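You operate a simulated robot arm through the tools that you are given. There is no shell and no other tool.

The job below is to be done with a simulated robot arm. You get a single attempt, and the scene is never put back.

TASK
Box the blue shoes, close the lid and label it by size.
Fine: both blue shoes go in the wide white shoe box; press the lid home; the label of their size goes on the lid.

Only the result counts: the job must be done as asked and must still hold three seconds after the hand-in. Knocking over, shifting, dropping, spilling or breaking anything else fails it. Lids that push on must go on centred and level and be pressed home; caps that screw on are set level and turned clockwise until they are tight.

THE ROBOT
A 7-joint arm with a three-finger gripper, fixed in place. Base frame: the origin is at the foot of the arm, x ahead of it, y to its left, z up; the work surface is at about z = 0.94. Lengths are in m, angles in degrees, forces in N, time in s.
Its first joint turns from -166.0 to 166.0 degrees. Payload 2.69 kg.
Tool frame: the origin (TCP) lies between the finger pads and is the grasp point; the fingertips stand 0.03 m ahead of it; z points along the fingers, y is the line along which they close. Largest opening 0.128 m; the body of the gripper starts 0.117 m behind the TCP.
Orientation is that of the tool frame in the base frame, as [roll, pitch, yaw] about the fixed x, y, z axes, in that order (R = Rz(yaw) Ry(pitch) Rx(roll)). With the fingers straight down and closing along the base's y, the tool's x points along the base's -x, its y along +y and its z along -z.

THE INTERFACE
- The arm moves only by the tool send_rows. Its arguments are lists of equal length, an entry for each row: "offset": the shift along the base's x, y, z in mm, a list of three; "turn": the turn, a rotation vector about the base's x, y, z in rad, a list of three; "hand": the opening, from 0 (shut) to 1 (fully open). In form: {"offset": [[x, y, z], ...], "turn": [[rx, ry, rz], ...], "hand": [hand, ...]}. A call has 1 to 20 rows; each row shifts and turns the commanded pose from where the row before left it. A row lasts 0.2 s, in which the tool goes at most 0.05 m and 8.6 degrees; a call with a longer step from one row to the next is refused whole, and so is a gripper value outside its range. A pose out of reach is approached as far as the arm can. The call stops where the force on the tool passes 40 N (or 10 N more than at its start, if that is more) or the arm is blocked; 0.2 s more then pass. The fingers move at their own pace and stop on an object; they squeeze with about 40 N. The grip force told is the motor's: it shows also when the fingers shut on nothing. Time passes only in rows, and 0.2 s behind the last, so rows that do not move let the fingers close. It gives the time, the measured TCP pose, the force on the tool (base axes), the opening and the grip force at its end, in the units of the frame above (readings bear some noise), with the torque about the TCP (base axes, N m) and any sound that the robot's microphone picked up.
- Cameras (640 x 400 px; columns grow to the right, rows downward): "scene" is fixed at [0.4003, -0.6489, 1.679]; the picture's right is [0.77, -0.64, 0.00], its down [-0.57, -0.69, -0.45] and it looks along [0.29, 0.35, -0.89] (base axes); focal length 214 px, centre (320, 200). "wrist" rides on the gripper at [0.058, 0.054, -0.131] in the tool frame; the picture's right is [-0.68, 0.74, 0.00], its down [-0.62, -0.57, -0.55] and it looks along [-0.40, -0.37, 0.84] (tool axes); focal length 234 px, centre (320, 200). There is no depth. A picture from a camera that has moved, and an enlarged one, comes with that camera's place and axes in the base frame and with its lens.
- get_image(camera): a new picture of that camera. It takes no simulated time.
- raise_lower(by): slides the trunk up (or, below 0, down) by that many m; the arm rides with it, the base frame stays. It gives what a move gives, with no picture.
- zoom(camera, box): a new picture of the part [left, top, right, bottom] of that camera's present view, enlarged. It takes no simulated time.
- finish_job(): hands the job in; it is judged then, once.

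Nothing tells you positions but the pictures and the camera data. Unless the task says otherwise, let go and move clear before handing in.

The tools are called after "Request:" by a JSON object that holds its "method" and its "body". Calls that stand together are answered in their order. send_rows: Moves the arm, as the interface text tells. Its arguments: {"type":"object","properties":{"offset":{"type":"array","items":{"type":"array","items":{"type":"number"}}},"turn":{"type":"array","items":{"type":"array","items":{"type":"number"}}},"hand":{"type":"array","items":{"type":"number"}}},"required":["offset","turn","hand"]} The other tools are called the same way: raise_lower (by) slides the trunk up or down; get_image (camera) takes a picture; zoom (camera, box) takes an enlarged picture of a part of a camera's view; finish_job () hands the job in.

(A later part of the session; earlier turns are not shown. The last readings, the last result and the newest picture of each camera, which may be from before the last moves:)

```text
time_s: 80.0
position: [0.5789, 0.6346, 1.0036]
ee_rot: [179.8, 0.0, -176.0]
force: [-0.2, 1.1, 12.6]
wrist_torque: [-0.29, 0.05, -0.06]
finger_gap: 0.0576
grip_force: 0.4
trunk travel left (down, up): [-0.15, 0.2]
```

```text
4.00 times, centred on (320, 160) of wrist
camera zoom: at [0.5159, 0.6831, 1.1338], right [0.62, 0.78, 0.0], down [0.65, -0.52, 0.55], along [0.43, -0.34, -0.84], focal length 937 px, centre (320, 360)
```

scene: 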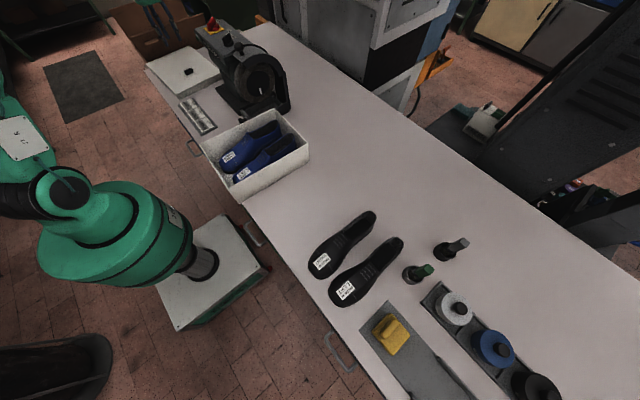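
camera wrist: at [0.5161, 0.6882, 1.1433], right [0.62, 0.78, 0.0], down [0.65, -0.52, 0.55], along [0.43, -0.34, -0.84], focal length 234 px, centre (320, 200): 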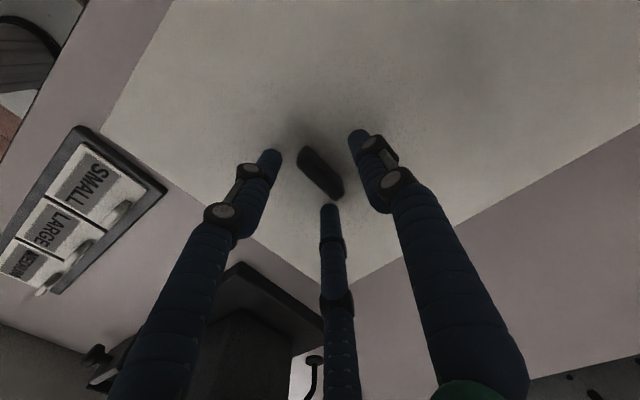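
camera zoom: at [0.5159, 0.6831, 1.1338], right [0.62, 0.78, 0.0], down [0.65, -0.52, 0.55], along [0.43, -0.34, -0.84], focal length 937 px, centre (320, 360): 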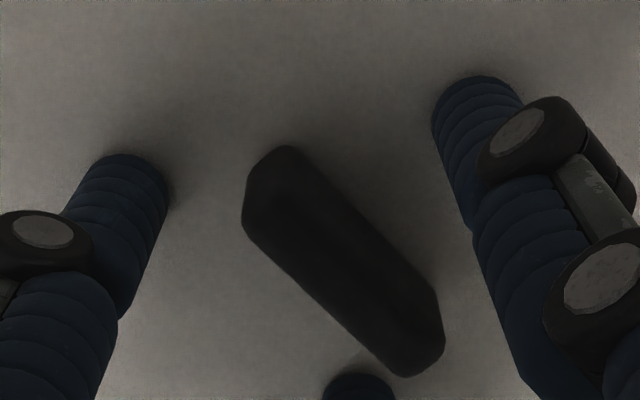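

The tips touched the lid's top (z ≈ 0.973). I'll rise 2.5 mm and close gradually on the bar.

Request:
{"method": "send_rows", "body": {"offset": [[0, 0, 2.5], [0, 0, 0], [0, 0, 0], [0, 0, 0], [0, 0, 0], [0, 0, 0], [0, 0, 0], [0, 0, 0], [0, 0, 0]], "turn": [[0, 0, 0], [0, 0, 0], [0, 0, 0], [0, 0, 0], [0, 0, 0], [0, 0, 0], [0, 0, 0], [0, 0, 0], [0, 0, 0]], "hand": [0.45, 0.4, 0.35, 0.3, 0.25, 0.2, 0.15, 0, 0]}}

Request:
{"method": "zoom", "body": {"camera": "wrist", "box": [240, 110, 400, 210]}}

Request:
{"method": "get_image", "body": {"camera": "wrist"}}

```text
time_s: 82.0
position: [0.5797, 0.6351, 1.0036]
ee_rot: [179.9, -0.1, -176.0]
force: [0.7, -0.9, -0.2]
wrist_torque: [0.03, 0.03, 0.03]
finger_gap: 0.0193
grip_force: 39.5
trunk travel left (down, up): [-0.15, 0.2]
```

```text
4.00 times, centred on (320, 160) of wrist
camera zoom: at [0.5163, 0.6831, 1.1345], right [0.62, 0.78, 0.0], down [0.65, -0.52, 0.55], along [0.43, -0.34, -0.84], focal length 937 px, centre (320, 360)
```

zoom: 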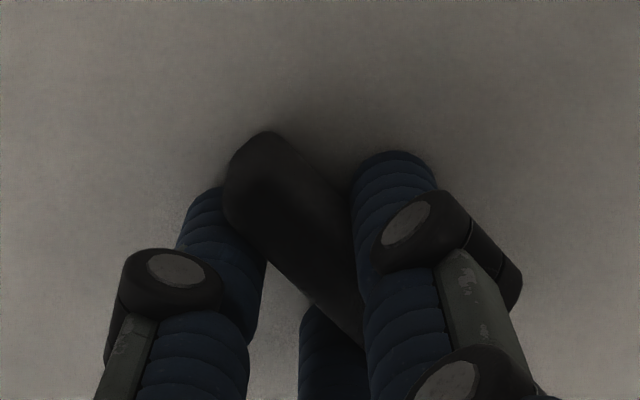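

```text
taken
camera wrist: at [0.5163, 0.6831, 1.1345], right [0.62, 0.78, 0.0], down [0.65, -0.52, 0.55], along [0.43, -0.34, -0.84], focal length 234 px, centre (320, 200)
```

wrist: 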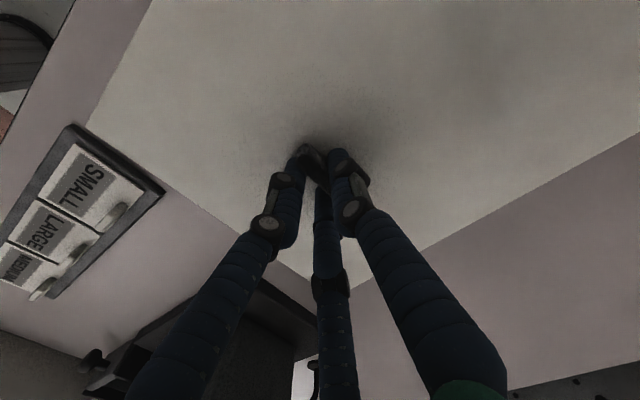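

Bar gripped (gap 19 mm, 40 N). I'll do a slow test lift of the lid.

Request:
{"method": "send_rows", "body": {"offset": [[0, 0, 3], [0, 0, 4], [0, 0, 5], [0, 0, 6], [0, 0, 6], [0, 0, 6], [0, 0, 0]], "turn": [[0, 0, 0], [0, 0, 0], [0, 0, 0], [0, 0, 0], [0, 0, 0], [0, 0, 0], [0, 0, 0]], "hand": [0, 0, 0, 0, 0, 0, 0]}}

Request:
{"method": "get_image", "body": {"camera": "wrist"}}

Request:
{"method": "zoom", "body": {"camera": "scene", "box": [130, 20, 258, 100]}}

```text
time_s: 83.6
position: [0.5793, 0.6354, 1.0355]
ee_rot: [179.9, -0.1, -176.0]
force: [0.2, 1.2, -1.2]
wrist_torque: [-0.07, -0.01, 0.01]
finger_gap: 0.0196
grip_force: 40.2
trunk travel left (down, up): [-0.15, 0.2]
```

```text
taken
camera wrist: at [0.5161, 0.6831, 1.165], right [0.62, 0.78, 0.0], down [0.65, -0.52, 0.55], along [0.43, -0.34, -0.84], focal length 234 px, centre (320, 200)
```

wrist: 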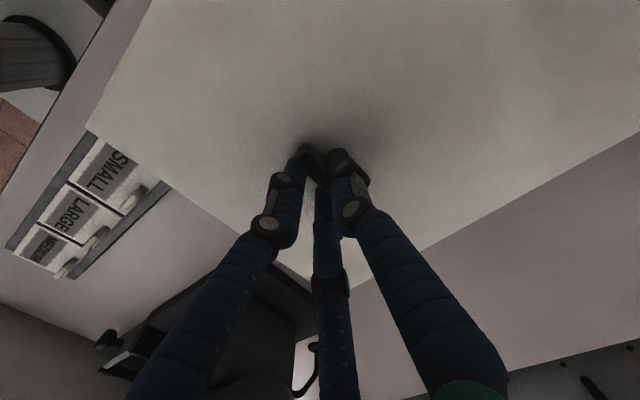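

```text
5.00 times, centred on (194, 60) of scene
camera zoom: at [0.4003, -0.6489, 1.679], right [0.77, -0.64, 0.0], down [-0.57, -0.69, -0.45], along [0.29, 0.35, -0.89], focal length 1072 px, centre (950, 900)
```

zoom: 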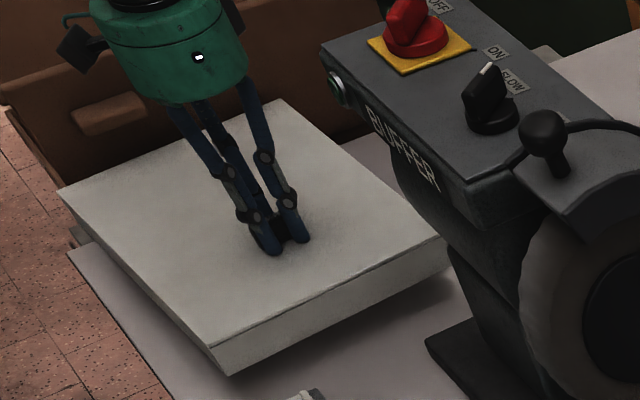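

The lid is light (about 1.2 N) and moves rigidly with the hand. I'll raise it straight up, then carry it past the buffer at low x, turning it +83° on the way so its long side matches the box.

Request:
{"method": "send_rows", "body": {"offset": [[0, 0, 15], [0, 0, 25], [0, 0, 30], [0, 0, 30], [0, 0, 30], [0, 0, 30], [0, 0, 30], [0, 0, 30], [0, 0, 30], [0, 0, 25], [0, 0, 10], [0, 0, 0]], "turn": [[0, 0, 0], [0, 0, 0], [0, 0, 0], [0, 0, 0], [0, 0, 0], [0, 0, 0], [0, 0, 0], [0, 0, 0], [0, 0, 0], [0, 0, 0], [0, 0, 0], [0, 0, 0]], "hand": [0, 0, 0, 0, 0, 0, 0, 0, 0, 0, 0, 0]}}

Request:
{"method": "get_image", "body": {"camera": "wrist"}}

Request:
{"method": "get_image", "body": {"camera": "scene"}}

```text
time_s: 86.2
position: [0.5789, 0.6348, 1.3196]
ee_rot: [179.9, 0.0, -176.0]
force: [-0.8, -0.1, -0.5]
wrist_torque: [-0.06, -0.02, 0.01]
finger_gap: 0.0193
grip_force: 39.9
trunk travel left (down, up): [-0.15, 0.2]
```

```text
taken
camera wrist: at [0.5161, 0.6834, 1.4499], right [0.62, 0.78, 0.0], down [0.65, -0.52, 0.55], along [0.43, -0.34, -0.84], focal length 234 px, centre (320, 200)
```

wrist: 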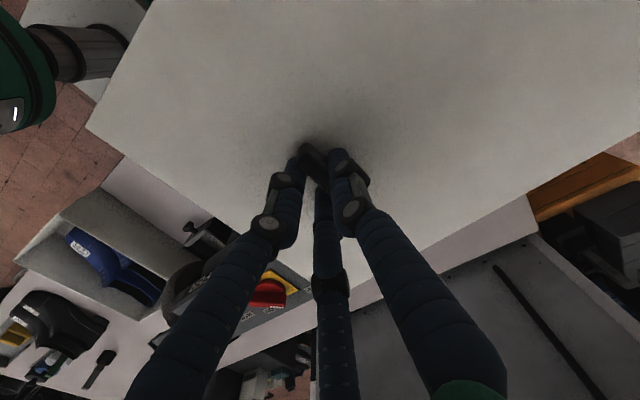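

```text
taken
```

scene: 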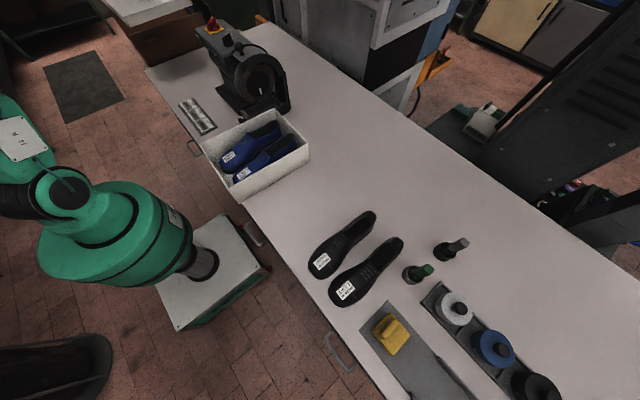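

The lid is up at a safe height. I'll carry it past the front of the buffer at low x without rotating, and then turn it over the clear part of the table.

Request:
{"method": "send_rows", "body": {"offset": [[-15, -15, 0], [-26, -27, 0], [-29, -30, 0], [-29, -30, 0], [-30, -33, 0], [0, -36, 0], [0, -38, 0], [0, -38, 0], [0, -38, 0], [0, -38, 0], [0, -38, 0], [0, -38, 0], [0, -38, 0], [0, -38, 0], [0, -38, 0], [0, -38, 0], [0, -30, 0], [0, 0, 0]], "turn": [[0, 0, 0], [0, 0, 0], [0, 0, 0], [0, 0, 0], [0, 0, 0], [0, 0, 0], [0, 0, 0], [0, 0, 0], [0, 0, 0], [0, 0, 0], [0, 0, 0], [0, 0, 0], [0, 0, 0], [0, 0, 0], [0, 0, 0], [0, 0, 0], [0, 0, 0], [0, 0, 0]], "hand": [0, 0, 0, 0, 0, 0, 0, 0, 0, 0, 0, 0, 0, 0, 0, 0, 0, 0]}}

Request:
{"method": "get_image", "body": {"camera": "wrist"}}

Request:
{"method": "get_image", "body": {"camera": "scene"}}

```text
time_s: 90.0
position: [0.4513, 0.0539, 1.3193]
ee_rot: [179.9, -0.1, -175.9]
force: [0.0, 0.0, -0.4]
wrist_torque: [-0.05, -0.04, 0.01]
finger_gap: 0.0197
grip_force: 40.1
trunk travel left (down, up): [-0.15, 0.2]
```

```text
taken
camera wrist: at [0.3873, 0.1013, 1.4499], right [0.62, 0.78, 0.0], down [0.65, -0.52, 0.55], along [0.43, -0.34, -0.84], focal length 234 px, centre (320, 200)
```

wrist: 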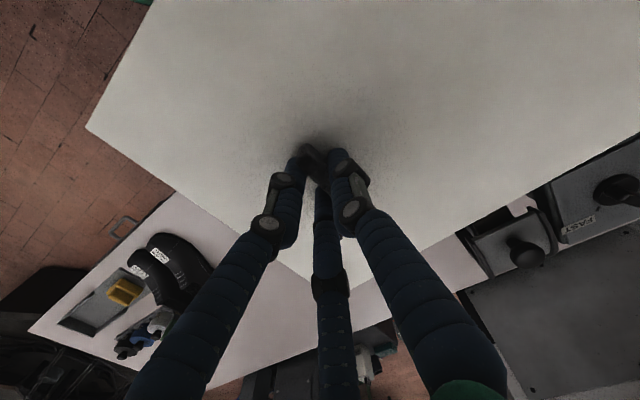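

```text
taken
```

scene: 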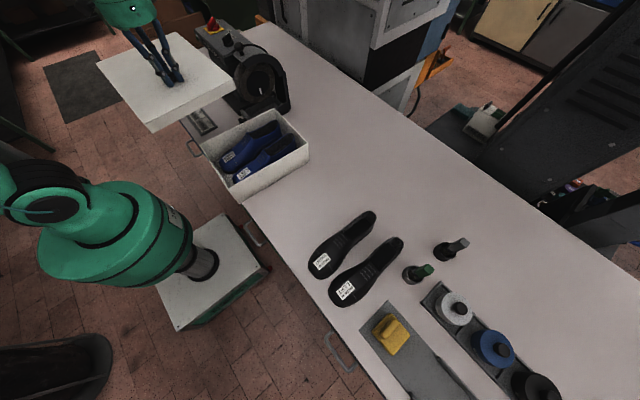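

The lid is holding steady. I'll continue to the clear area and turn it clockwise by about 96°.

Request:
{"method": "send_rows", "body": {"offset": [[-3, -30, 0], [-3, -38, 0], [-3, -38, 0], [-3, -38, 0], [-3, -38, 0], [-3, -38, 0], [-3, -38, 0], [-3, -38, 0], [-3, -38, 0], [-3, -38, 0], [0, -30, 0], [0, 0, 0], [0, 0, 0], [0, 0, 0], [0, 0, 0], [0, 0, 0], [0, 0, 0], [0, 0, 0], [0, 0, 0], [0, 0, 0]], "turn": [[0, 0, 0], [0, 0, 0], [0, 0, 0], [0, 0, 0], [0, 0, 0], [0, 0, 0], [0, 0, 0], [0, 0, -0.1], [0, 0, -0.1], [0, 0, -0.1], [0, 0, -0.1], [0, 0, -0.12], [0, 0, -0.12], [0, 0, -0.12], [0, 0, -0.12], [0, 0, -0.12], [0, 0, -0.12], [0, 0, -0.12], [0, 0, -0.12], [0, 0, -0.12]], "hand": [0, 0, 0, 0, 0, 0, 0, 0, 0, 0, 0, 0, 0, 0, 0, 0, 0, 0, 0, 0]}}

Request:
{"method": "send_rows", "body": {"offset": [[0, 0, 0], [0, 0, 0], [0, 0, 0]], "turn": [[0, 0, -0.104], [0, 0, -0.104], [0, 0, 0]], "hand": [0, 0, 0]}}

Request:
{"method": "get_image", "body": {"camera": "wrist"}}

Request:
{"method": "get_image", "body": {"camera": "scene"}}

```text
time_s: 94.2
position: [0.4206, -0.3489, 1.3203]
ee_rot: [179.9, -0.1, 99.0]
force: [-0.1, -0.1, -1.0]
wrist_torque: [-0.01, 0.05, 0.01]
finger_gap: 0.0196
grip_force: 40.2
trunk travel left (down, up): [-0.15, 0.2]
```

```text
time_s: 95.0
position: [0.421, -0.3479, 1.3207]
ee_rot: [180.0, -0.1, 87.1]
force: [-0.3, -0.1, -0.5]
wrist_torque: [0.01, 0.04, -0.01]
finger_gap: 0.0194
grip_force: 40.1
trunk travel left (down, up): [-0.15, 0.2]
```

```text
taken
camera wrist: at [0.4754, -0.2938, 1.45], right [0.7, -0.71, 0.0], down [-0.6, -0.59, 0.55], along [-0.39, -0.38, -0.84], focal length 234 px, centre (320, 200)
```

wrist: 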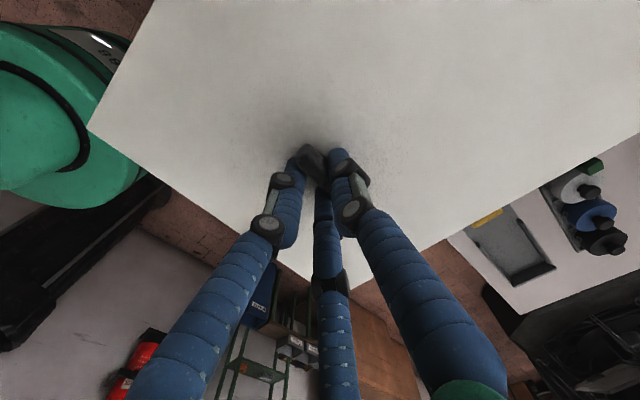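

```text
taken
```

scene: 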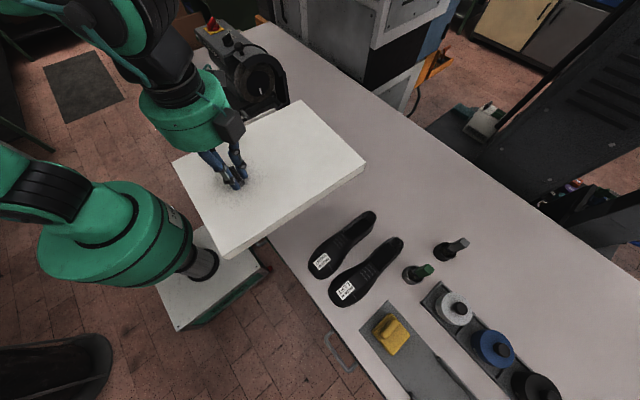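

The lid is now oriented like the box. I'll bring it over the box, still high, and measure its alignment with the scene camera.

Request:
{"method": "send_rows", "body": {"offset": [[7, 25, 0], [7, 38, 0], [7, 38, 0], [8, 38, 0], [8, 38, 0], [8, 38, 0], [7, 38, 0], [7, 30, 0], [0, 9, 0], [0, 0, -25], [0, 0, -25], [0, 0, -25], [0, 0, -25], [0, 0, 0]], "turn": [[0, 0, 0], [0, 0, 0], [0, 0, 0], [0, 0, 0], [0, 0, 0], [0, 0, 0], [0, 0, 0], [0, 0, 0], [0, 0, 0], [0, 0, 0], [0, 0, 0], [0, 0, 0], [0, 0, 0], [0, 0, 0]], "hand": [0, 0, 0, 0, 0, 0, 0, 0, 0, 0, 0, 0, 0, 0]}}

Request:
{"method": "get_image", "body": {"camera": "scene"}}

Request:
{"method": "zoom", "body": {"camera": "scene", "box": [160, 60, 336, 170]}}

Request:
{"method": "get_image", "body": {"camera": "wrist"}}

```text
time_s: 98.0
position: [0.4803, -0.0566, 1.2182]
ee_rot: [179.9, -0.1, 87.2]
force: [-1.1, -1.1, -1.1]
wrist_torque: [0.0, 0.09, 0.0]
finger_gap: 0.0194
grip_force: 39.9
trunk travel left (down, up): [-0.15, 0.2]
```

```text
taken
```

scene: 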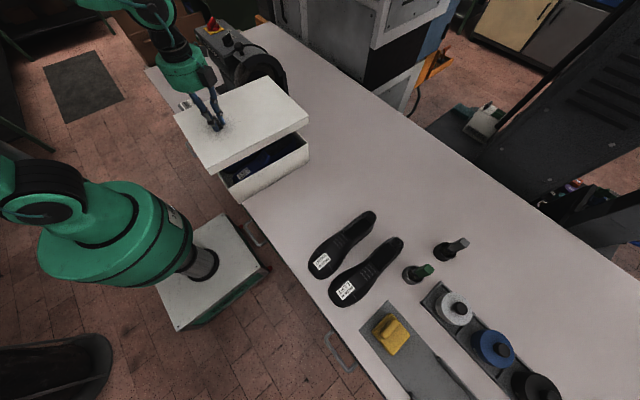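

```text
3.64 times, centred on (248, 115) of scene
camera zoom: at [0.4003, -0.6489, 1.679], right [0.77, -0.64, 0.0], down [-0.57, -0.69, -0.45], along [0.29, 0.35, -0.89], focal length 780 px, centre (582, 509)
```

zoom: 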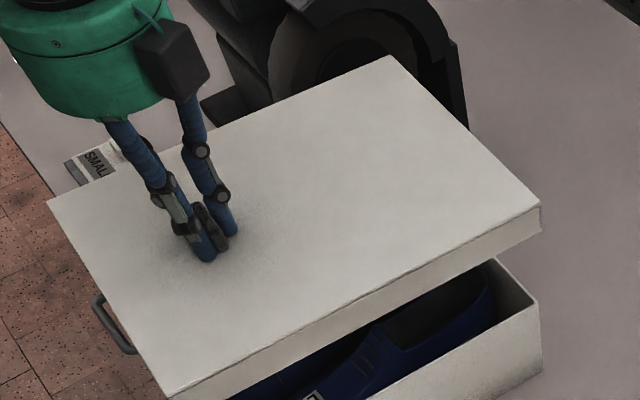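

```text
taken
camera wrist: at [0.5349, -0.0021, 1.3491], right [0.7, -0.71, 0.0], down [-0.6, -0.59, 0.55], along [-0.39, -0.38, -0.84], focal length 234 px, centre (320, 200)
```

wrist: 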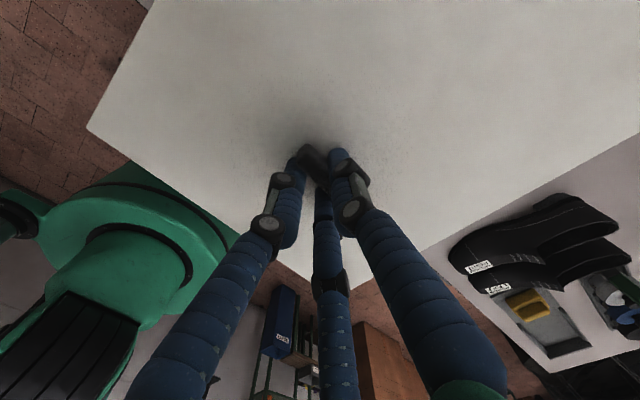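

I'll zoom in on each lid corner and the visible box corners to compute the alignment precisely.

Request:
{"method": "zoom", "body": {"camera": "scene", "box": [284, 105, 316, 125]}}

Request:
{"method": "zoom", "body": {"camera": "scene", "box": [251, 65, 283, 85]}}

Request:
{"method": "zoom", "body": {"camera": "scene", "box": [160, 105, 192, 125]}}

Request:
{"method": "zoom", "body": {"camera": "scene", "box": [190, 160, 222, 180]}}

Request:
{"method": "zoom", "body": {"camera": "scene", "box": [284, 130, 316, 150]}}

Request:
{"method": "zoom", "body": {"camera": "scene", "box": [212, 170, 244, 190]}}

```text
16.00 times, centred on (300, 115) of scene
camera zoom: at [0.4003, -0.6489, 1.679], right [0.77, -0.64, 0.0], down [-0.57, -0.69, -0.45], along [0.29, 0.35, -0.89], focal length 3432 px, centre (640, 1560)
```

zoom: 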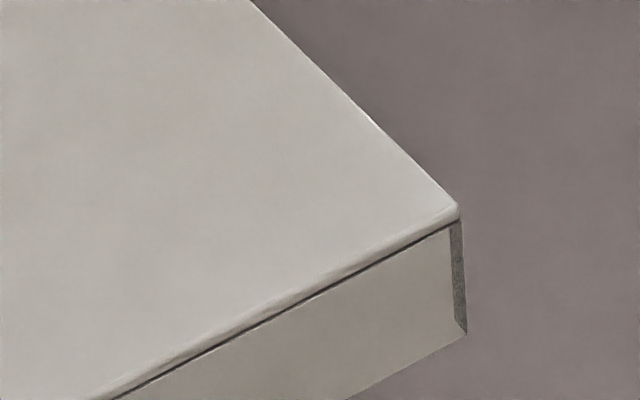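

```text
16.00 times, centred on (267, 75) of scene
camera zoom: at [0.4003, -0.6489, 1.679], right [0.77, -0.64, 0.0], down [-0.57, -0.69, -0.45], along [0.29, 0.35, -0.89], focal length 3432 px, centre (1168, 2200)
```

zoom: 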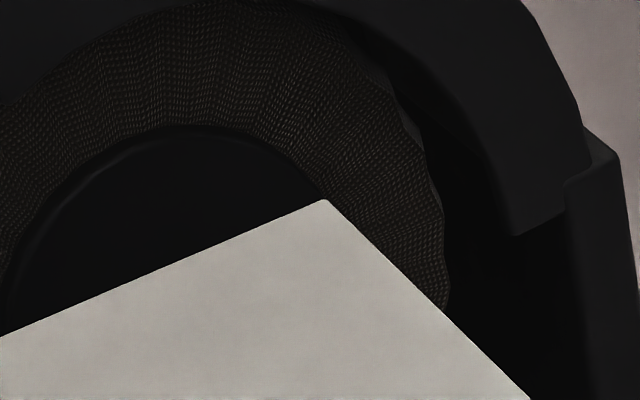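

```text
16.00 times, centred on (176, 115) of scene
camera zoom: at [0.4003, -0.6489, 1.679], right [0.77, -0.64, 0.0], down [-0.57, -0.69, -0.45], along [0.29, 0.35, -0.89], focal length 3432 px, centre (2624, 1560)
```

zoom: 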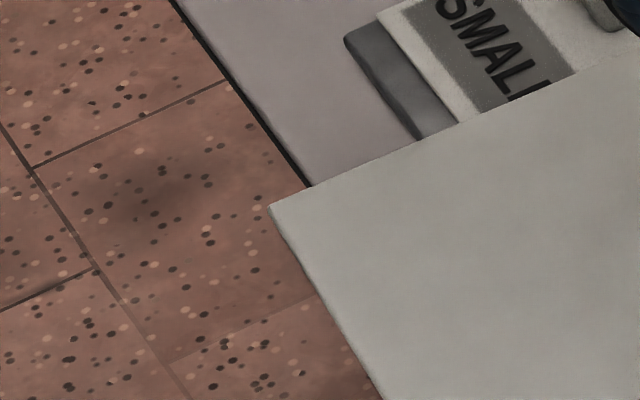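

```text
16.00 times, centred on (206, 170) of scene
camera zoom: at [0.4003, -0.6489, 1.679], right [0.77, -0.64, 0.0], down [-0.57, -0.69, -0.45], along [0.29, 0.35, -0.89], focal length 3432 px, centre (2144, 680)
```

zoom: 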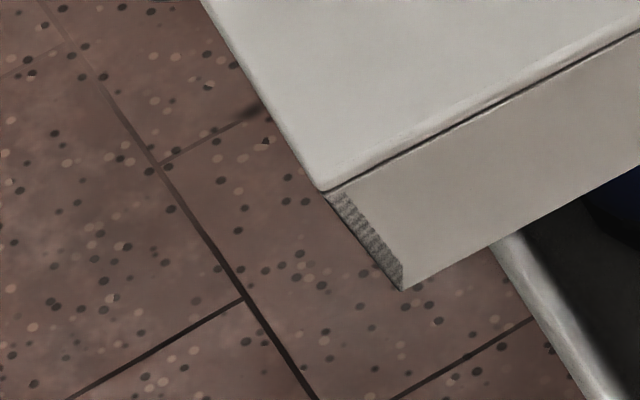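

```text
16.00 times, centred on (300, 140) of scene
camera zoom: at [0.4003, -0.6489, 1.679], right [0.77, -0.64, 0.0], down [-0.57, -0.69, -0.45], along [0.29, 0.35, -0.89], focal length 3432 px, centre (640, 1160)
```

zoom: 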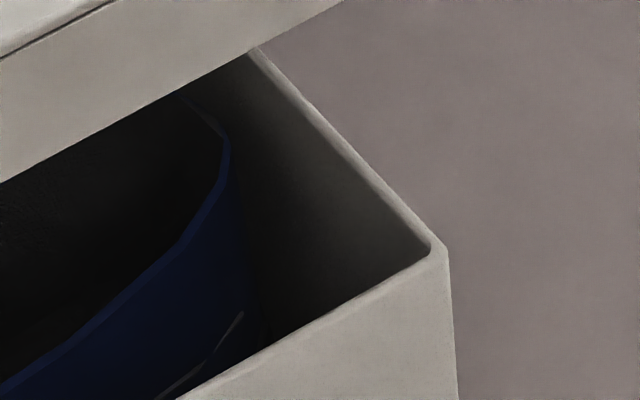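

```text
16.00 times, centred on (228, 180) of scene
camera zoom: at [0.4003, -0.6489, 1.679], right [0.77, -0.64, 0.0], down [-0.57, -0.69, -0.45], along [0.29, 0.35, -0.89], focal length 3432 px, centre (1792, 520)
```

zoom: 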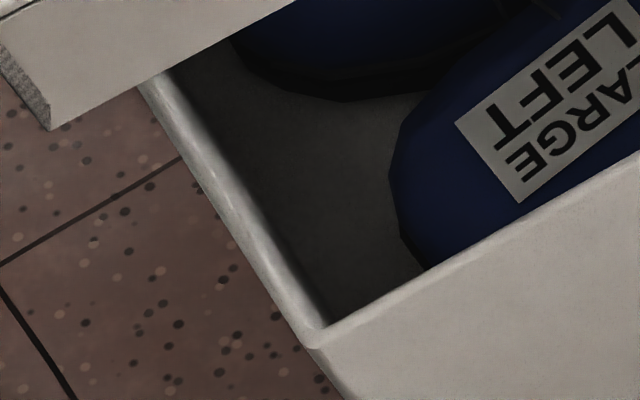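

Lid and box are matched in yaw within about 0.3°, and the lid needs to go roughly 9 mm along (+x, +y). I'll apply part of that, lower to about 15 mm above the rim and re-measure, where height errors matter less.

Request:
{"method": "send_rows", "body": {"offset": [[4, 5, -10], [0, 0, -20], [0, 0, -20], [0, 0, -20], [0, 0, -13], [0, 0, -10], [0, 0, 0]], "turn": [[0, 0, 0], [0, 0, 0], [0, 0, 0], [0, 0, 0], [0, 0, 0], [0, 0, 0], [0, 0, 0]], "hand": [0, 0, 0, 0, 0, 0, 0]}}

Request:
{"method": "get_image", "body": {"camera": "scene"}}

Request:
{"method": "zoom", "body": {"camera": "scene", "box": [284, 120, 316, 140]}}

Request:
{"method": "zoom", "body": {"camera": "scene", "box": [284, 134, 316, 154]}}

Request:
{"method": "zoom", "body": {"camera": "scene", "box": [210, 172, 242, 192]}}

```text
time_s: 99.6
position: [0.483, -0.0515, 1.1272]
ee_rot: [179.9, 0.0, 87.2]
force: [-0.2, 0.3, 12.5]
wrist_torque: [-1.66, 0.02, -0.14]
finger_gap: 0.0194
grip_force: 39.7
trunk travel left (down, up): [-0.15, 0.2]
```

```text
taken
```

scene: 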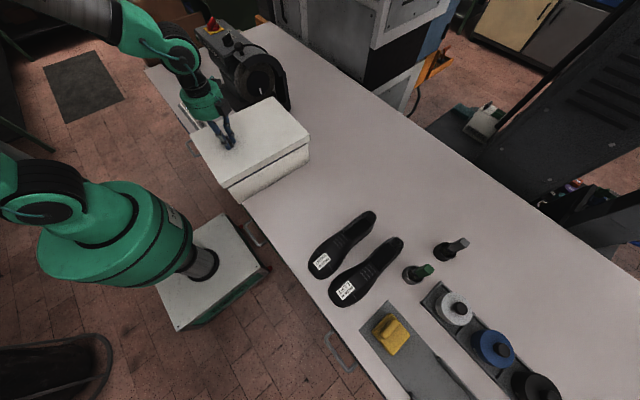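

```text
16.00 times, centred on (300, 130) of scene
camera zoom: at [0.4003, -0.6489, 1.679], right [0.77, -0.64, 0.0], down [-0.57, -0.69, -0.45], along [0.29, 0.35, -0.89], focal length 3432 px, centre (640, 1320)
```

zoom: 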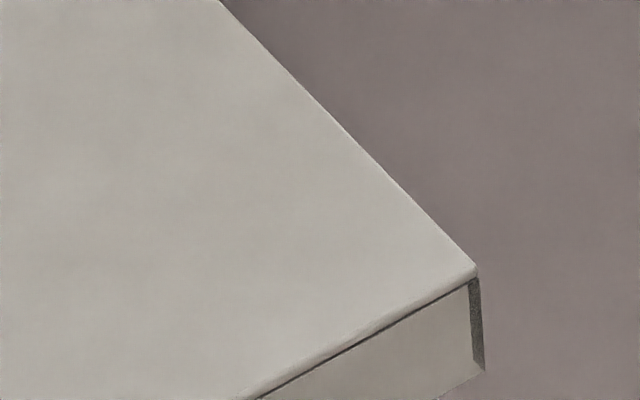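

```text
16.00 times, centred on (300, 144) of scene
camera zoom: at [0.4003, -0.6489, 1.679], right [0.77, -0.64, 0.0], down [-0.57, -0.69, -0.45], along [0.29, 0.35, -0.89], focal length 3432 px, centre (640, 1096)
```

zoom: 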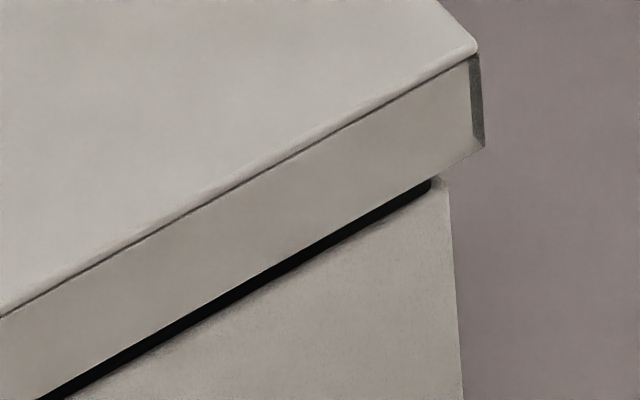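

```text
16.00 times, centred on (226, 182) of scene
camera zoom: at [0.4003, -0.6489, 1.679], right [0.77, -0.64, 0.0], down [-0.57, -0.69, -0.45], along [0.29, 0.35, -0.89], focal length 3432 px, centre (1824, 488)
```

zoom: 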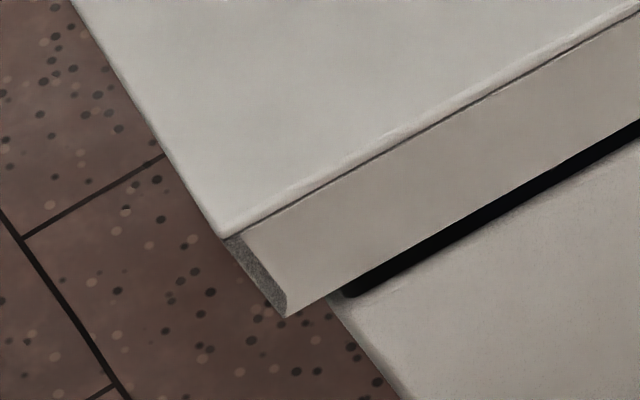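

There's a 12 N reaction here, so the lid's −y skirt is already touching the rim and the rim is higher than I estimated. I'll zoom on the box's bottom corner to pin down its height.

Request:
{"method": "zoom", "body": {"camera": "scene", "box": [284, 150, 316, 170]}}

Request:
{"method": "zoom", "body": {"camera": "scene", "box": [180, 85, 340, 185]}}

Request:
{"method": "zoom", "body": {"camera": "scene", "box": [218, 180, 250, 200]}}

```text
16.00 times, centred on (300, 160) of scene
camera zoom: at [0.4003, -0.6489, 1.679], right [0.77, -0.64, 0.0], down [-0.57, -0.69, -0.45], along [0.29, 0.35, -0.89], focal length 3432 px, centre (640, 840)
```

zoom: 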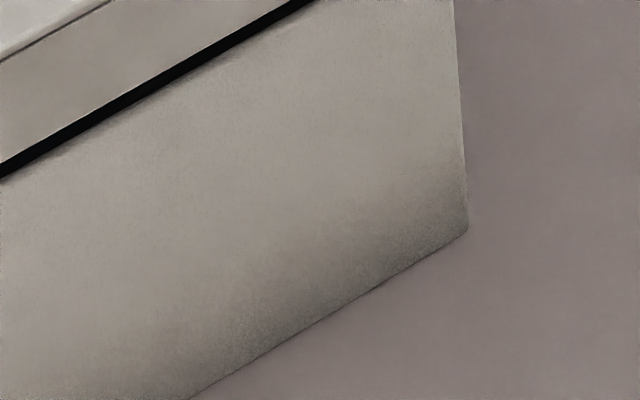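

```text
4.00 times, centred on (260, 135) of scene
camera zoom: at [0.4003, -0.6489, 1.679], right [0.77, -0.64, 0.0], down [-0.57, -0.69, -0.45], along [0.29, 0.35, -0.89], focal length 858 px, centre (560, 460)
```

zoom: 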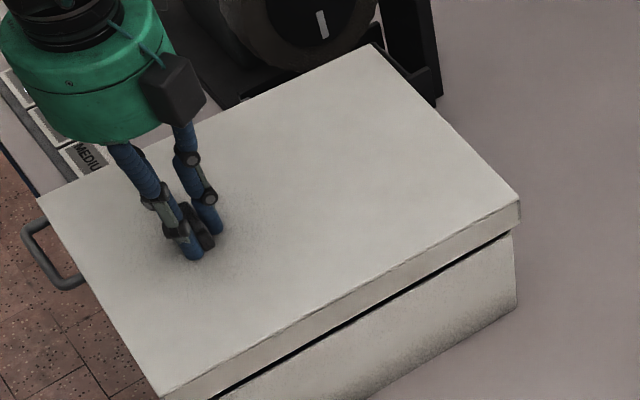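

```text
16.00 times, centred on (234, 190) of scene
camera zoom: at [0.4003, -0.6489, 1.679], right [0.77, -0.64, 0.0], down [-0.57, -0.69, -0.45], along [0.29, 0.35, -0.89], focal length 3432 px, centre (1696, 360)
```

zoom: 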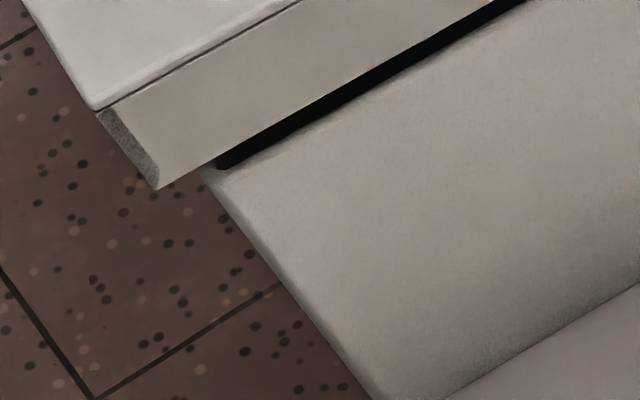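

The measurements now agree: the rim is at z ≈ 1.058, the lid overhangs the box by about 10 mm per side, and it is centred lengthwise. It sits about 10 mm too far toward +y and is about 0.6° off in yaw. I'll lift, shift toward −y, correct the yaw and re-check.

Request:
{"method": "send_rows", "body": {"offset": [[0, 0, 8], [0, 0, 7], [0, -6, 0], [-0.5, -5, 0], [0, 0, -4], [0, 0, 0]], "turn": [[0, 0, 0], [0, 0, 0], [0, 0, 0.0105], [0, 0, 0], [0, 0, 0], [0, 0, 0]], "hand": [0, 0, 0, 0, 0, 0]}}

Request:
{"method": "zoom", "body": {"camera": "scene", "box": [284, 130, 316, 150]}}

Request:
{"method": "zoom", "body": {"camera": "scene", "box": [210, 172, 242, 192]}}

Request:
{"method": "zoom", "body": {"camera": "scene", "box": [180, 85, 340, 185]}}

```text
time_s: 101.0
position: [0.4833, -0.0625, 1.1379]
ee_rot: [180.0, 0.0, 87.8]
force: [0.5, 0.5, -2.3]
wrist_torque: [0.01, 0.09, 0.0]
finger_gap: 0.0194
grip_force: 39.7
trunk travel left (down, up): [-0.15, 0.2]
```

```text
16.00 times, centred on (300, 140) of scene
camera zoom: at [0.4003, -0.6489, 1.679], right [0.77, -0.64, 0.0], down [-0.57, -0.69, -0.45], along [0.29, 0.35, -0.89], focal length 3432 px, centre (640, 1160)
```

zoom: 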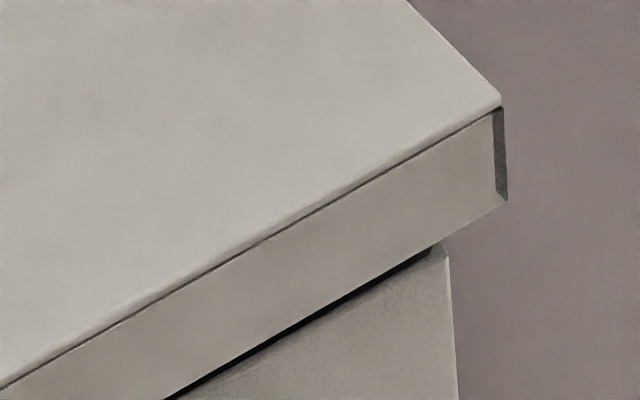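

```text
16.00 times, centred on (226, 182) of scene
camera zoom: at [0.4003, -0.6489, 1.679], right [0.77, -0.64, 0.0], down [-0.57, -0.69, -0.45], along [0.29, 0.35, -0.89], focal length 3432 px, centre (1824, 488)
```

zoom: 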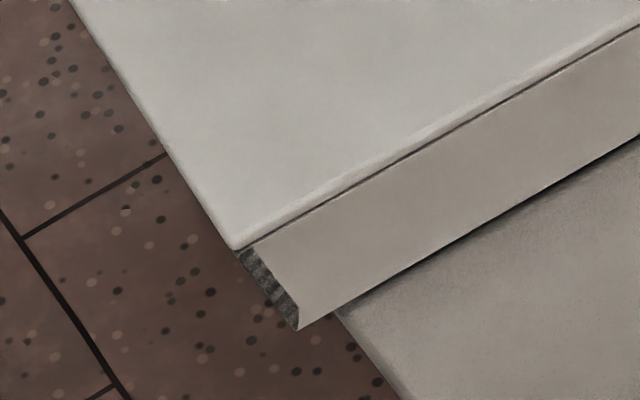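

```text
4.00 times, centred on (260, 135) of scene
camera zoom: at [0.4003, -0.6489, 1.679], right [0.77, -0.64, 0.0], down [-0.57, -0.69, -0.45], along [0.29, 0.35, -0.89], focal length 858 px, centre (560, 460)
```

zoom: 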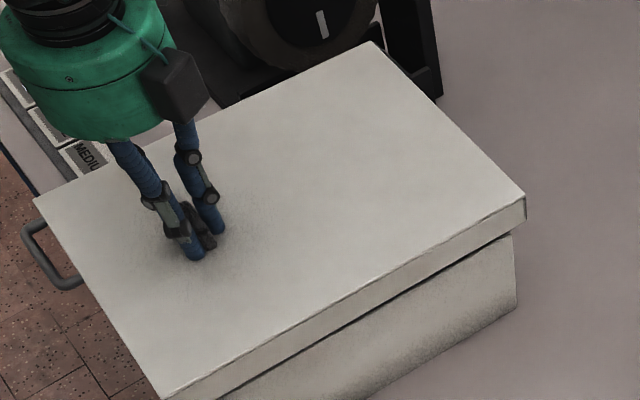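

Yaw is matched and the overhang is nearly even, so I only need about −1.7 mm in x and −1 mm in y. I'll apply that and begin lowering the lid over the rim in small steps.

Request:
{"method": "send_rows", "body": {"offset": [[-1.7, -1, 0], [0, 0, -4], [0, 0, -4], [0, 0, -4], [0, 0, -3], [0, 0, 0]], "turn": [[0, 0, 0], [0, 0, 0], [0, 0, 0], [0, 0, 0], [0, 0, 0], [0, 0, 0]], "hand": [0, 0, 0, 0, 0, 0]}}

Request:
{"method": "zoom", "body": {"camera": "scene", "box": [284, 130, 316, 150]}}

Request:
{"method": "zoom", "body": {"camera": "scene", "box": [210, 174, 242, 194]}}

```text
time_s: 102.4
position: [0.4817, -0.0628, 1.123]
ee_rot: [179.9, -0.1, 87.8]
force: [0.8, -0.9, -0.3]
wrist_torque: [-0.01, 0.11, -0.03]
finger_gap: 0.0194
grip_force: 39.9
trunk travel left (down, up): [-0.15, 0.2]
```

```text
16.00 times, centred on (300, 140) of scene
camera zoom: at [0.4003, -0.6489, 1.679], right [0.77, -0.64, 0.0], down [-0.57, -0.69, -0.45], along [0.29, 0.35, -0.89], focal length 3432 px, centre (640, 1160)
```

zoom: 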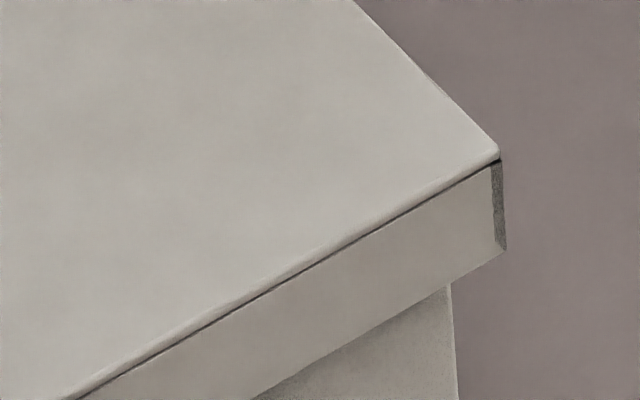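

```text
16.00 times, centred on (226, 184) of scene
camera zoom: at [0.4003, -0.6489, 1.679], right [0.77, -0.64, 0.0], down [-0.57, -0.69, -0.45], along [0.29, 0.35, -0.89], focal length 3432 px, centre (1824, 456)
```

zoom: 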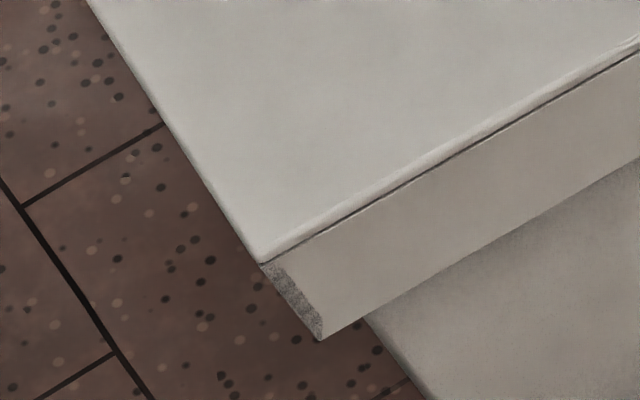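

The skirt is now at rim level with an even 10 mm overhang on the visible sides and no contact force. I'll keep lowering in 3 mm steps.

Request:
{"method": "send_rows", "body": {"offset": [[0, 0, -3], [0, 0, -3], [0, 0, -3], [0, 0, 0]], "turn": [[0, 0, 0], [0, 0, 0], [0, 0, 0], [0, 0, 0]], "hand": [0, 0, 0, 0]}}

Request:
{"method": "zoom", "body": {"camera": "scene", "box": [180, 85, 340, 185]}}

```text
time_s: 103.4
position: [0.4814, -0.0637, 1.1133]
ee_rot: [179.9, -0.1, 87.8]
force: [0.8, 2.0, 0.4]
wrist_torque: [0.31, 0.19, -0.14]
finger_gap: 0.0195
grip_force: 40.0
trunk travel left (down, up): [-0.15, 0.2]
```

```text
4.00 times, centred on (260, 135) of scene
camera zoom: at [0.4003, -0.6489, 1.679], right [0.77, -0.64, 0.0], down [-0.57, -0.69, -0.45], along [0.29, 0.35, -0.89], focal length 858 px, centre (560, 460)
```

zoom: 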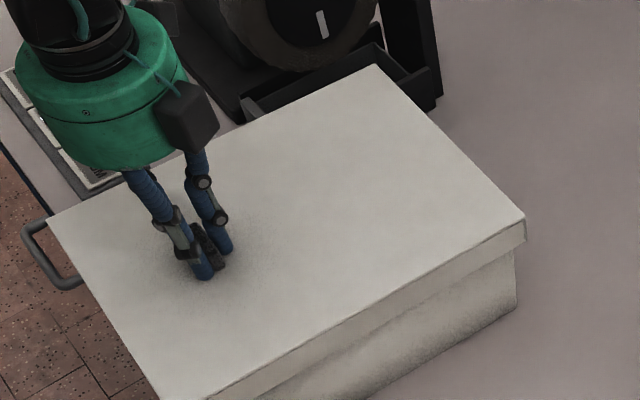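

Slight side contact (+2 N in y): the lid is about 1 mm too far toward −y. I'll shift +1 mm and continue.

Request:
{"method": "send_rows", "body": {"offset": [[0, 1, 0], [0, 0, 0]], "turn": [[0, 0, 0], [0, 0, 0]], "hand": [0, 0]}}

```text
time_s: 104.0
position: [0.4807, -0.0634, 1.1143]
ee_rot: [179.9, 0.0, 87.8]
force: [-0.9, 0.4, -0.6]
wrist_torque: [0.0, 0.06, -0.02]
finger_gap: 0.0193
grip_force: 39.7
trunk travel left (down, up): [-0.15, 0.2]
```

Side force gone. Lowering further.

Request:
{"method": "send_rows", "body": {"offset": [[0, 0.5, -3], [0, 0, -3], [0, 0, -3], [0, 0, 0]], "turn": [[0, 0, 0], [0, 0, 0], [0, 0, 0], [0, 0, 0]], "hand": [0, 0, 0, 0]}}

```text
time_s: 105.0
position: [0.4817, -0.0627, 1.1055]
ee_rot: [-180.0, 0.0, 87.9]
force: [0.2, -0.4, -0.8]
wrist_torque: [0.0, 0.09, -0.01]
finger_gap: 0.0193
grip_force: 40.3
trunk travel left (down, up): [-0.15, 0.2]
```

Request:
{"method": "send_rows", "body": {"offset": [[0, 0, -3], [0, 0, -3], [0, 0, -3], [0, 0, 0]], "turn": [[0, 0, 0], [0, 0, 0], [0, 0, 0], [0, 0, 0]], "hand": [0, 0, 0, 0]}}

Request:
{"method": "zoom", "body": {"camera": "scene", "box": [180, 85, 340, 185]}}

```text
time_s: 106.0
position: [0.4813, -0.0609, 1.0953]
ee_rot: [179.9, -0.1, 87.8]
force: [-0.2, 0.5, -1.3]
wrist_torque: [-0.01, 0.06, -0.01]
finger_gap: 0.0196
grip_force: 39.9
trunk travel left (down, up): [-0.15, 0.2]
```

```text
4.00 times, centred on (260, 135) of scene
camera zoom: at [0.4003, -0.6489, 1.679], right [0.77, -0.64, 0.0], down [-0.57, -0.69, -0.45], along [0.29, 0.35, -0.89], focal length 858 px, centre (560, 460)
```

zoom: 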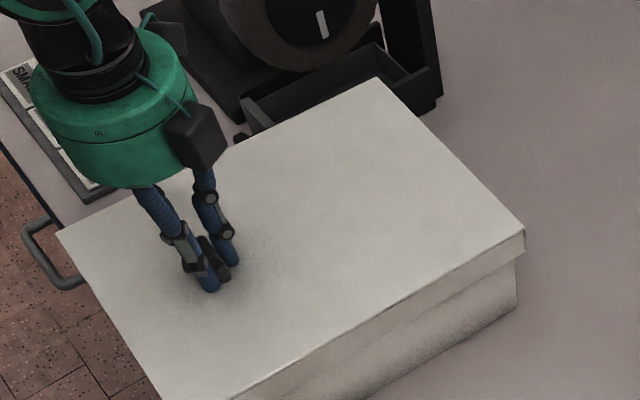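

The lid is almost fully down, with no side forces. Continuing in 2 mm steps until it seats.

Request:
{"method": "send_rows", "body": {"offset": [[0, 0, -2], [0, 0, -2], [0, 0, 0]], "turn": [[0, 0, 0], [0, 0, 0], [0, 0, 0]], "hand": [0, 0, 0]}}

Request:
{"method": "send_rows", "body": {"offset": [[0, 0, -2], [0, 0, -2], [0, 0, 0]], "turn": [[0, 0, 0], [0, 0, 0], [0, 0, 0]], "hand": [0, 0, 0]}}

```text
time_s: 106.8
position: [0.481, -0.0617, 1.0917]
ee_rot: [179.9, -0.2, 87.8]
force: [-0.3, 0.3, -0.8]
wrist_torque: [0.03, 0.08, -0.01]
finger_gap: 0.0192
grip_force: 39.7
trunk travel left (down, up): [-0.15, 0.2]
```

```text
time_s: 107.6
position: [0.481, -0.0616, 1.0882]
ee_rot: [179.8, -0.1, 87.8]
force: [0.7, -0.9, 13.4]
wrist_torque: [1.64, -0.2, 0.01]
finger_gap: 0.0194
grip_force: 40.0
trunk travel left (down, up): [-0.15, 0.2]
```

Contact on the +y side at TCP z ≈ 1.088, so the lid is essentially down on the rim. I'll check how it sits before pressing.

Request:
{"method": "zoom", "body": {"camera": "scene", "box": [276, 130, 324, 160]}}

Request:
{"method": "zoom", "body": {"camera": "scene", "box": [206, 176, 254, 206]}}

Request:
{"method": "zoom", "body": {"camera": "scene", "box": [180, 85, 340, 185]}}

Request:
{"method": "get_image", "body": {"camera": "wrist"}}

```text
13.33 times, centred on (300, 145) of scene
camera zoom: at [0.4003, -0.6489, 1.679], right [0.77, -0.64, 0.0], down [-0.57, -0.69, -0.45], along [0.29, 0.35, -0.89], focal length 2860 px, centre (587, 933)
```

zoom: 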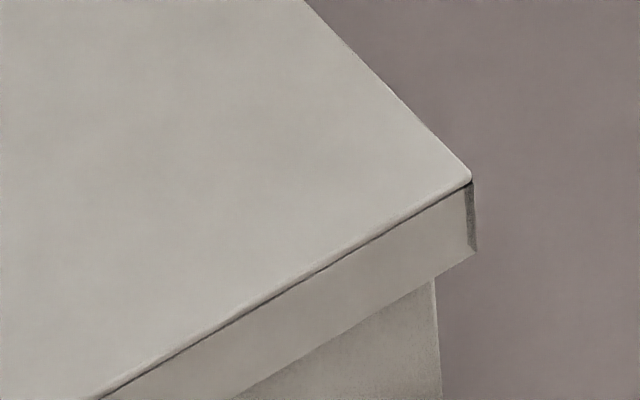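

```text
13.33 times, centred on (230, 191) of scene
camera zoom: at [0.4003, -0.6489, 1.679], right [0.77, -0.64, 0.0], down [-0.57, -0.69, -0.45], along [0.29, 0.35, -0.89], focal length 2860 px, centre (1520, 320)
```

zoom: 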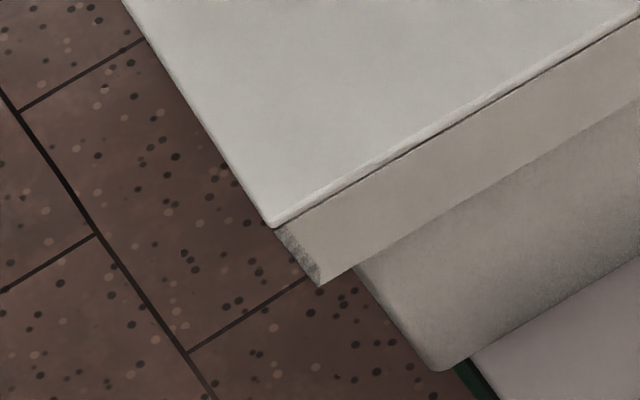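

```text
4.00 times, centred on (260, 135) of scene
camera zoom: at [0.4003, -0.6489, 1.679], right [0.77, -0.64, 0.0], down [-0.57, -0.69, -0.45], along [0.29, 0.35, -0.89], focal length 858 px, centre (560, 460)
```

zoom: 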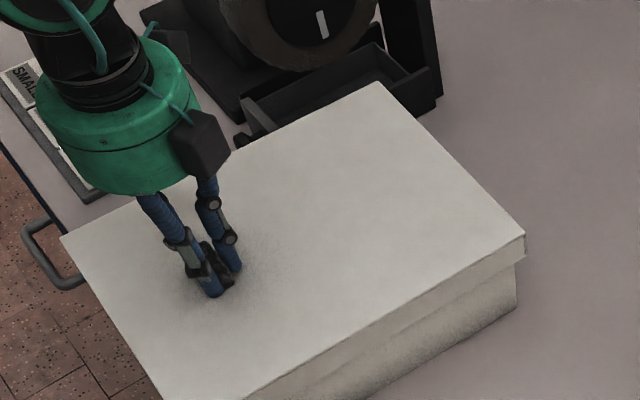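

```text
taken
camera wrist: at [0.5354, -0.0068, 1.2188], right [0.71, -0.7, 0.0], down [-0.59, -0.59, 0.55], along [-0.38, -0.39, -0.84], focal length 234 px, centre (320, 200)
```

wrist: 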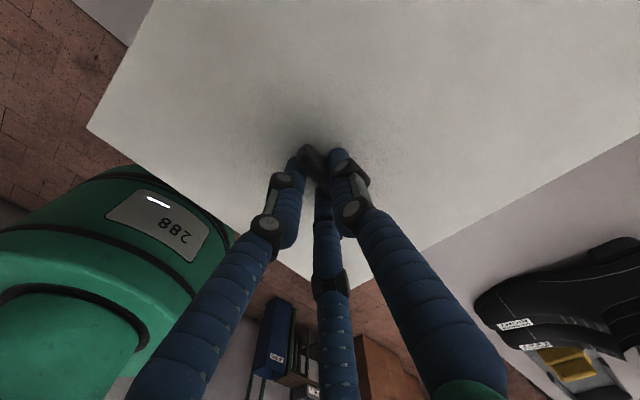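

The lid looks level and flush. I'll press down a bit more through the handle and see whether it moves further or is solid.

Request:
{"method": "send_rows", "body": {"offset": [[0, 0, -1], [0, 0, -1], [0, 0, 0]], "turn": [[0, 0, 0], [0, 0, 0], [0, 0, 0]], "hand": [0, 0, 0]}}

```text
time_s: 108.3
position: [0.4832, -0.0623, 1.0878]
ee_rot: [179.5, 0.0, 87.8]
force: [0.9, 0.6, 10.4]
wrist_torque: [0.39, 0.12, 0.07]
finger_gap: 0.0192
grip_force: 40.0
trunk travel left (down, up): [-0.15, 0.2]
stopped in row 3: the force on the tool passed its limit at 41 N (the readings are from after the stop); the commanded pose is now the measured one
```

It's solid at 41 N, so the lid has bottomed on the rim. I'll release the handle, rise a little, level the hand and look at how the lid sits.

Request:
{"method": "send_rows", "body": {"offset": [[0, 0, 0.5], [0, 0, 0], [0, 0, 0], [0, 0, 5], [0, 0, 15], [0, 0, 30], [0, 0, 40], [0, 0, 0]], "turn": [[0, 0, 0], [0, 0, 0], [0, 0, 0], [0.0087, 0, 0], [0, 0, 0], [0, 0, 0], [0, 0, 0], [0, 0, 0]], "hand": [0, 0.3, 0.45, 0.45, 0.45, 0.45, 0.45, 0.45]}}

Request:
{"method": "get_image", "body": {"camera": "wrist"}}

Request:
{"method": "zoom", "body": {"camera": "scene", "box": [180, 85, 340, 185]}}

Request:
{"method": "zoom", "body": {"camera": "scene", "box": [276, 130, 324, 160]}}

Request:
{"method": "zoom", "body": {"camera": "scene", "box": [206, 176, 254, 206]}}

```text
time_s: 110.1
position: [0.4823, -0.063, 1.1781]
ee_rot: [179.7, -0.5, 87.9]
force: [-0.1, 0.0, -0.3]
wrist_torque: [-0.06, -0.05, -0.02]
finger_gap: 0.0577
grip_force: 0.0
trunk travel left (down, up): [-0.15, 0.2]
```

```text
taken
camera wrist: at [0.5358, -0.0086, 1.3081], right [0.71, -0.7, 0.0], down [-0.59, -0.6, 0.54], along [-0.38, -0.38, -0.84], focal length 234 px, centre (320, 200)
```

wrist: 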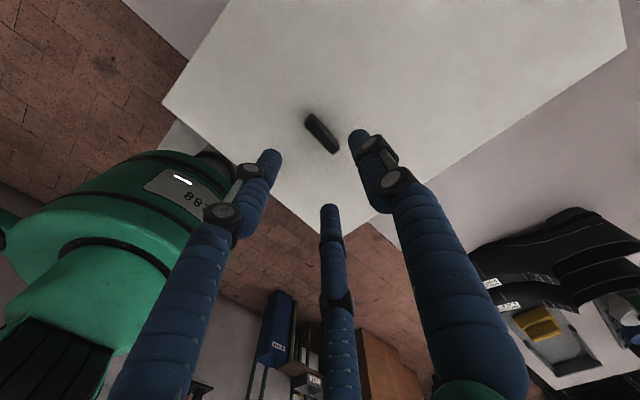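

```text
4.00 times, centred on (260, 135) of scene
camera zoom: at [0.4003, -0.6489, 1.679], right [0.77, -0.64, 0.0], down [-0.57, -0.69, -0.45], along [0.29, 0.35, -0.89], focal length 858 px, centre (560, 460)
```

zoom: 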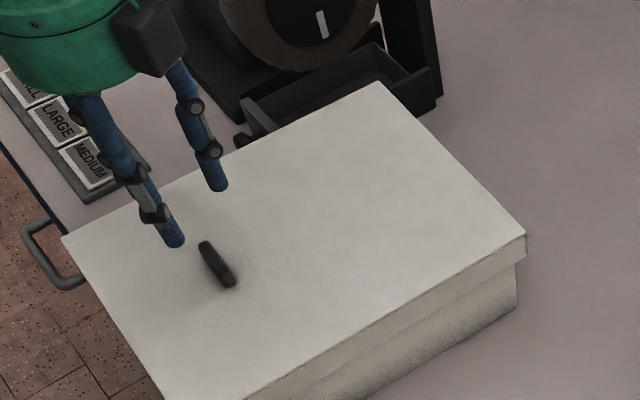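

```text
13.33 times, centred on (300, 145) of scene
camera zoom: at [0.4003, -0.6489, 1.679], right [0.77, -0.64, 0.0], down [-0.57, -0.69, -0.45], along [0.29, 0.35, -0.89], focal length 2860 px, centre (587, 933)
```

zoom: 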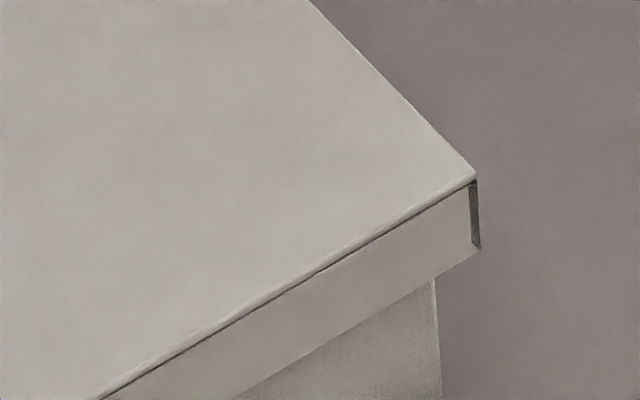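

```text
13.33 times, centred on (230, 191) of scene
camera zoom: at [0.4003, -0.6489, 1.679], right [0.77, -0.64, 0.0], down [-0.57, -0.69, -0.45], along [0.29, 0.35, -0.89], focal length 2860 px, centre (1520, 320)
```

zoom: 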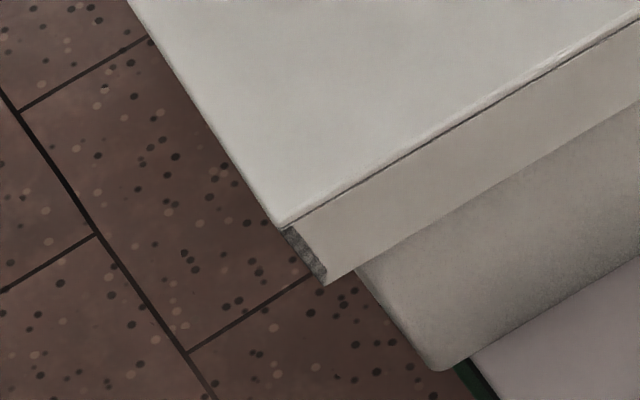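

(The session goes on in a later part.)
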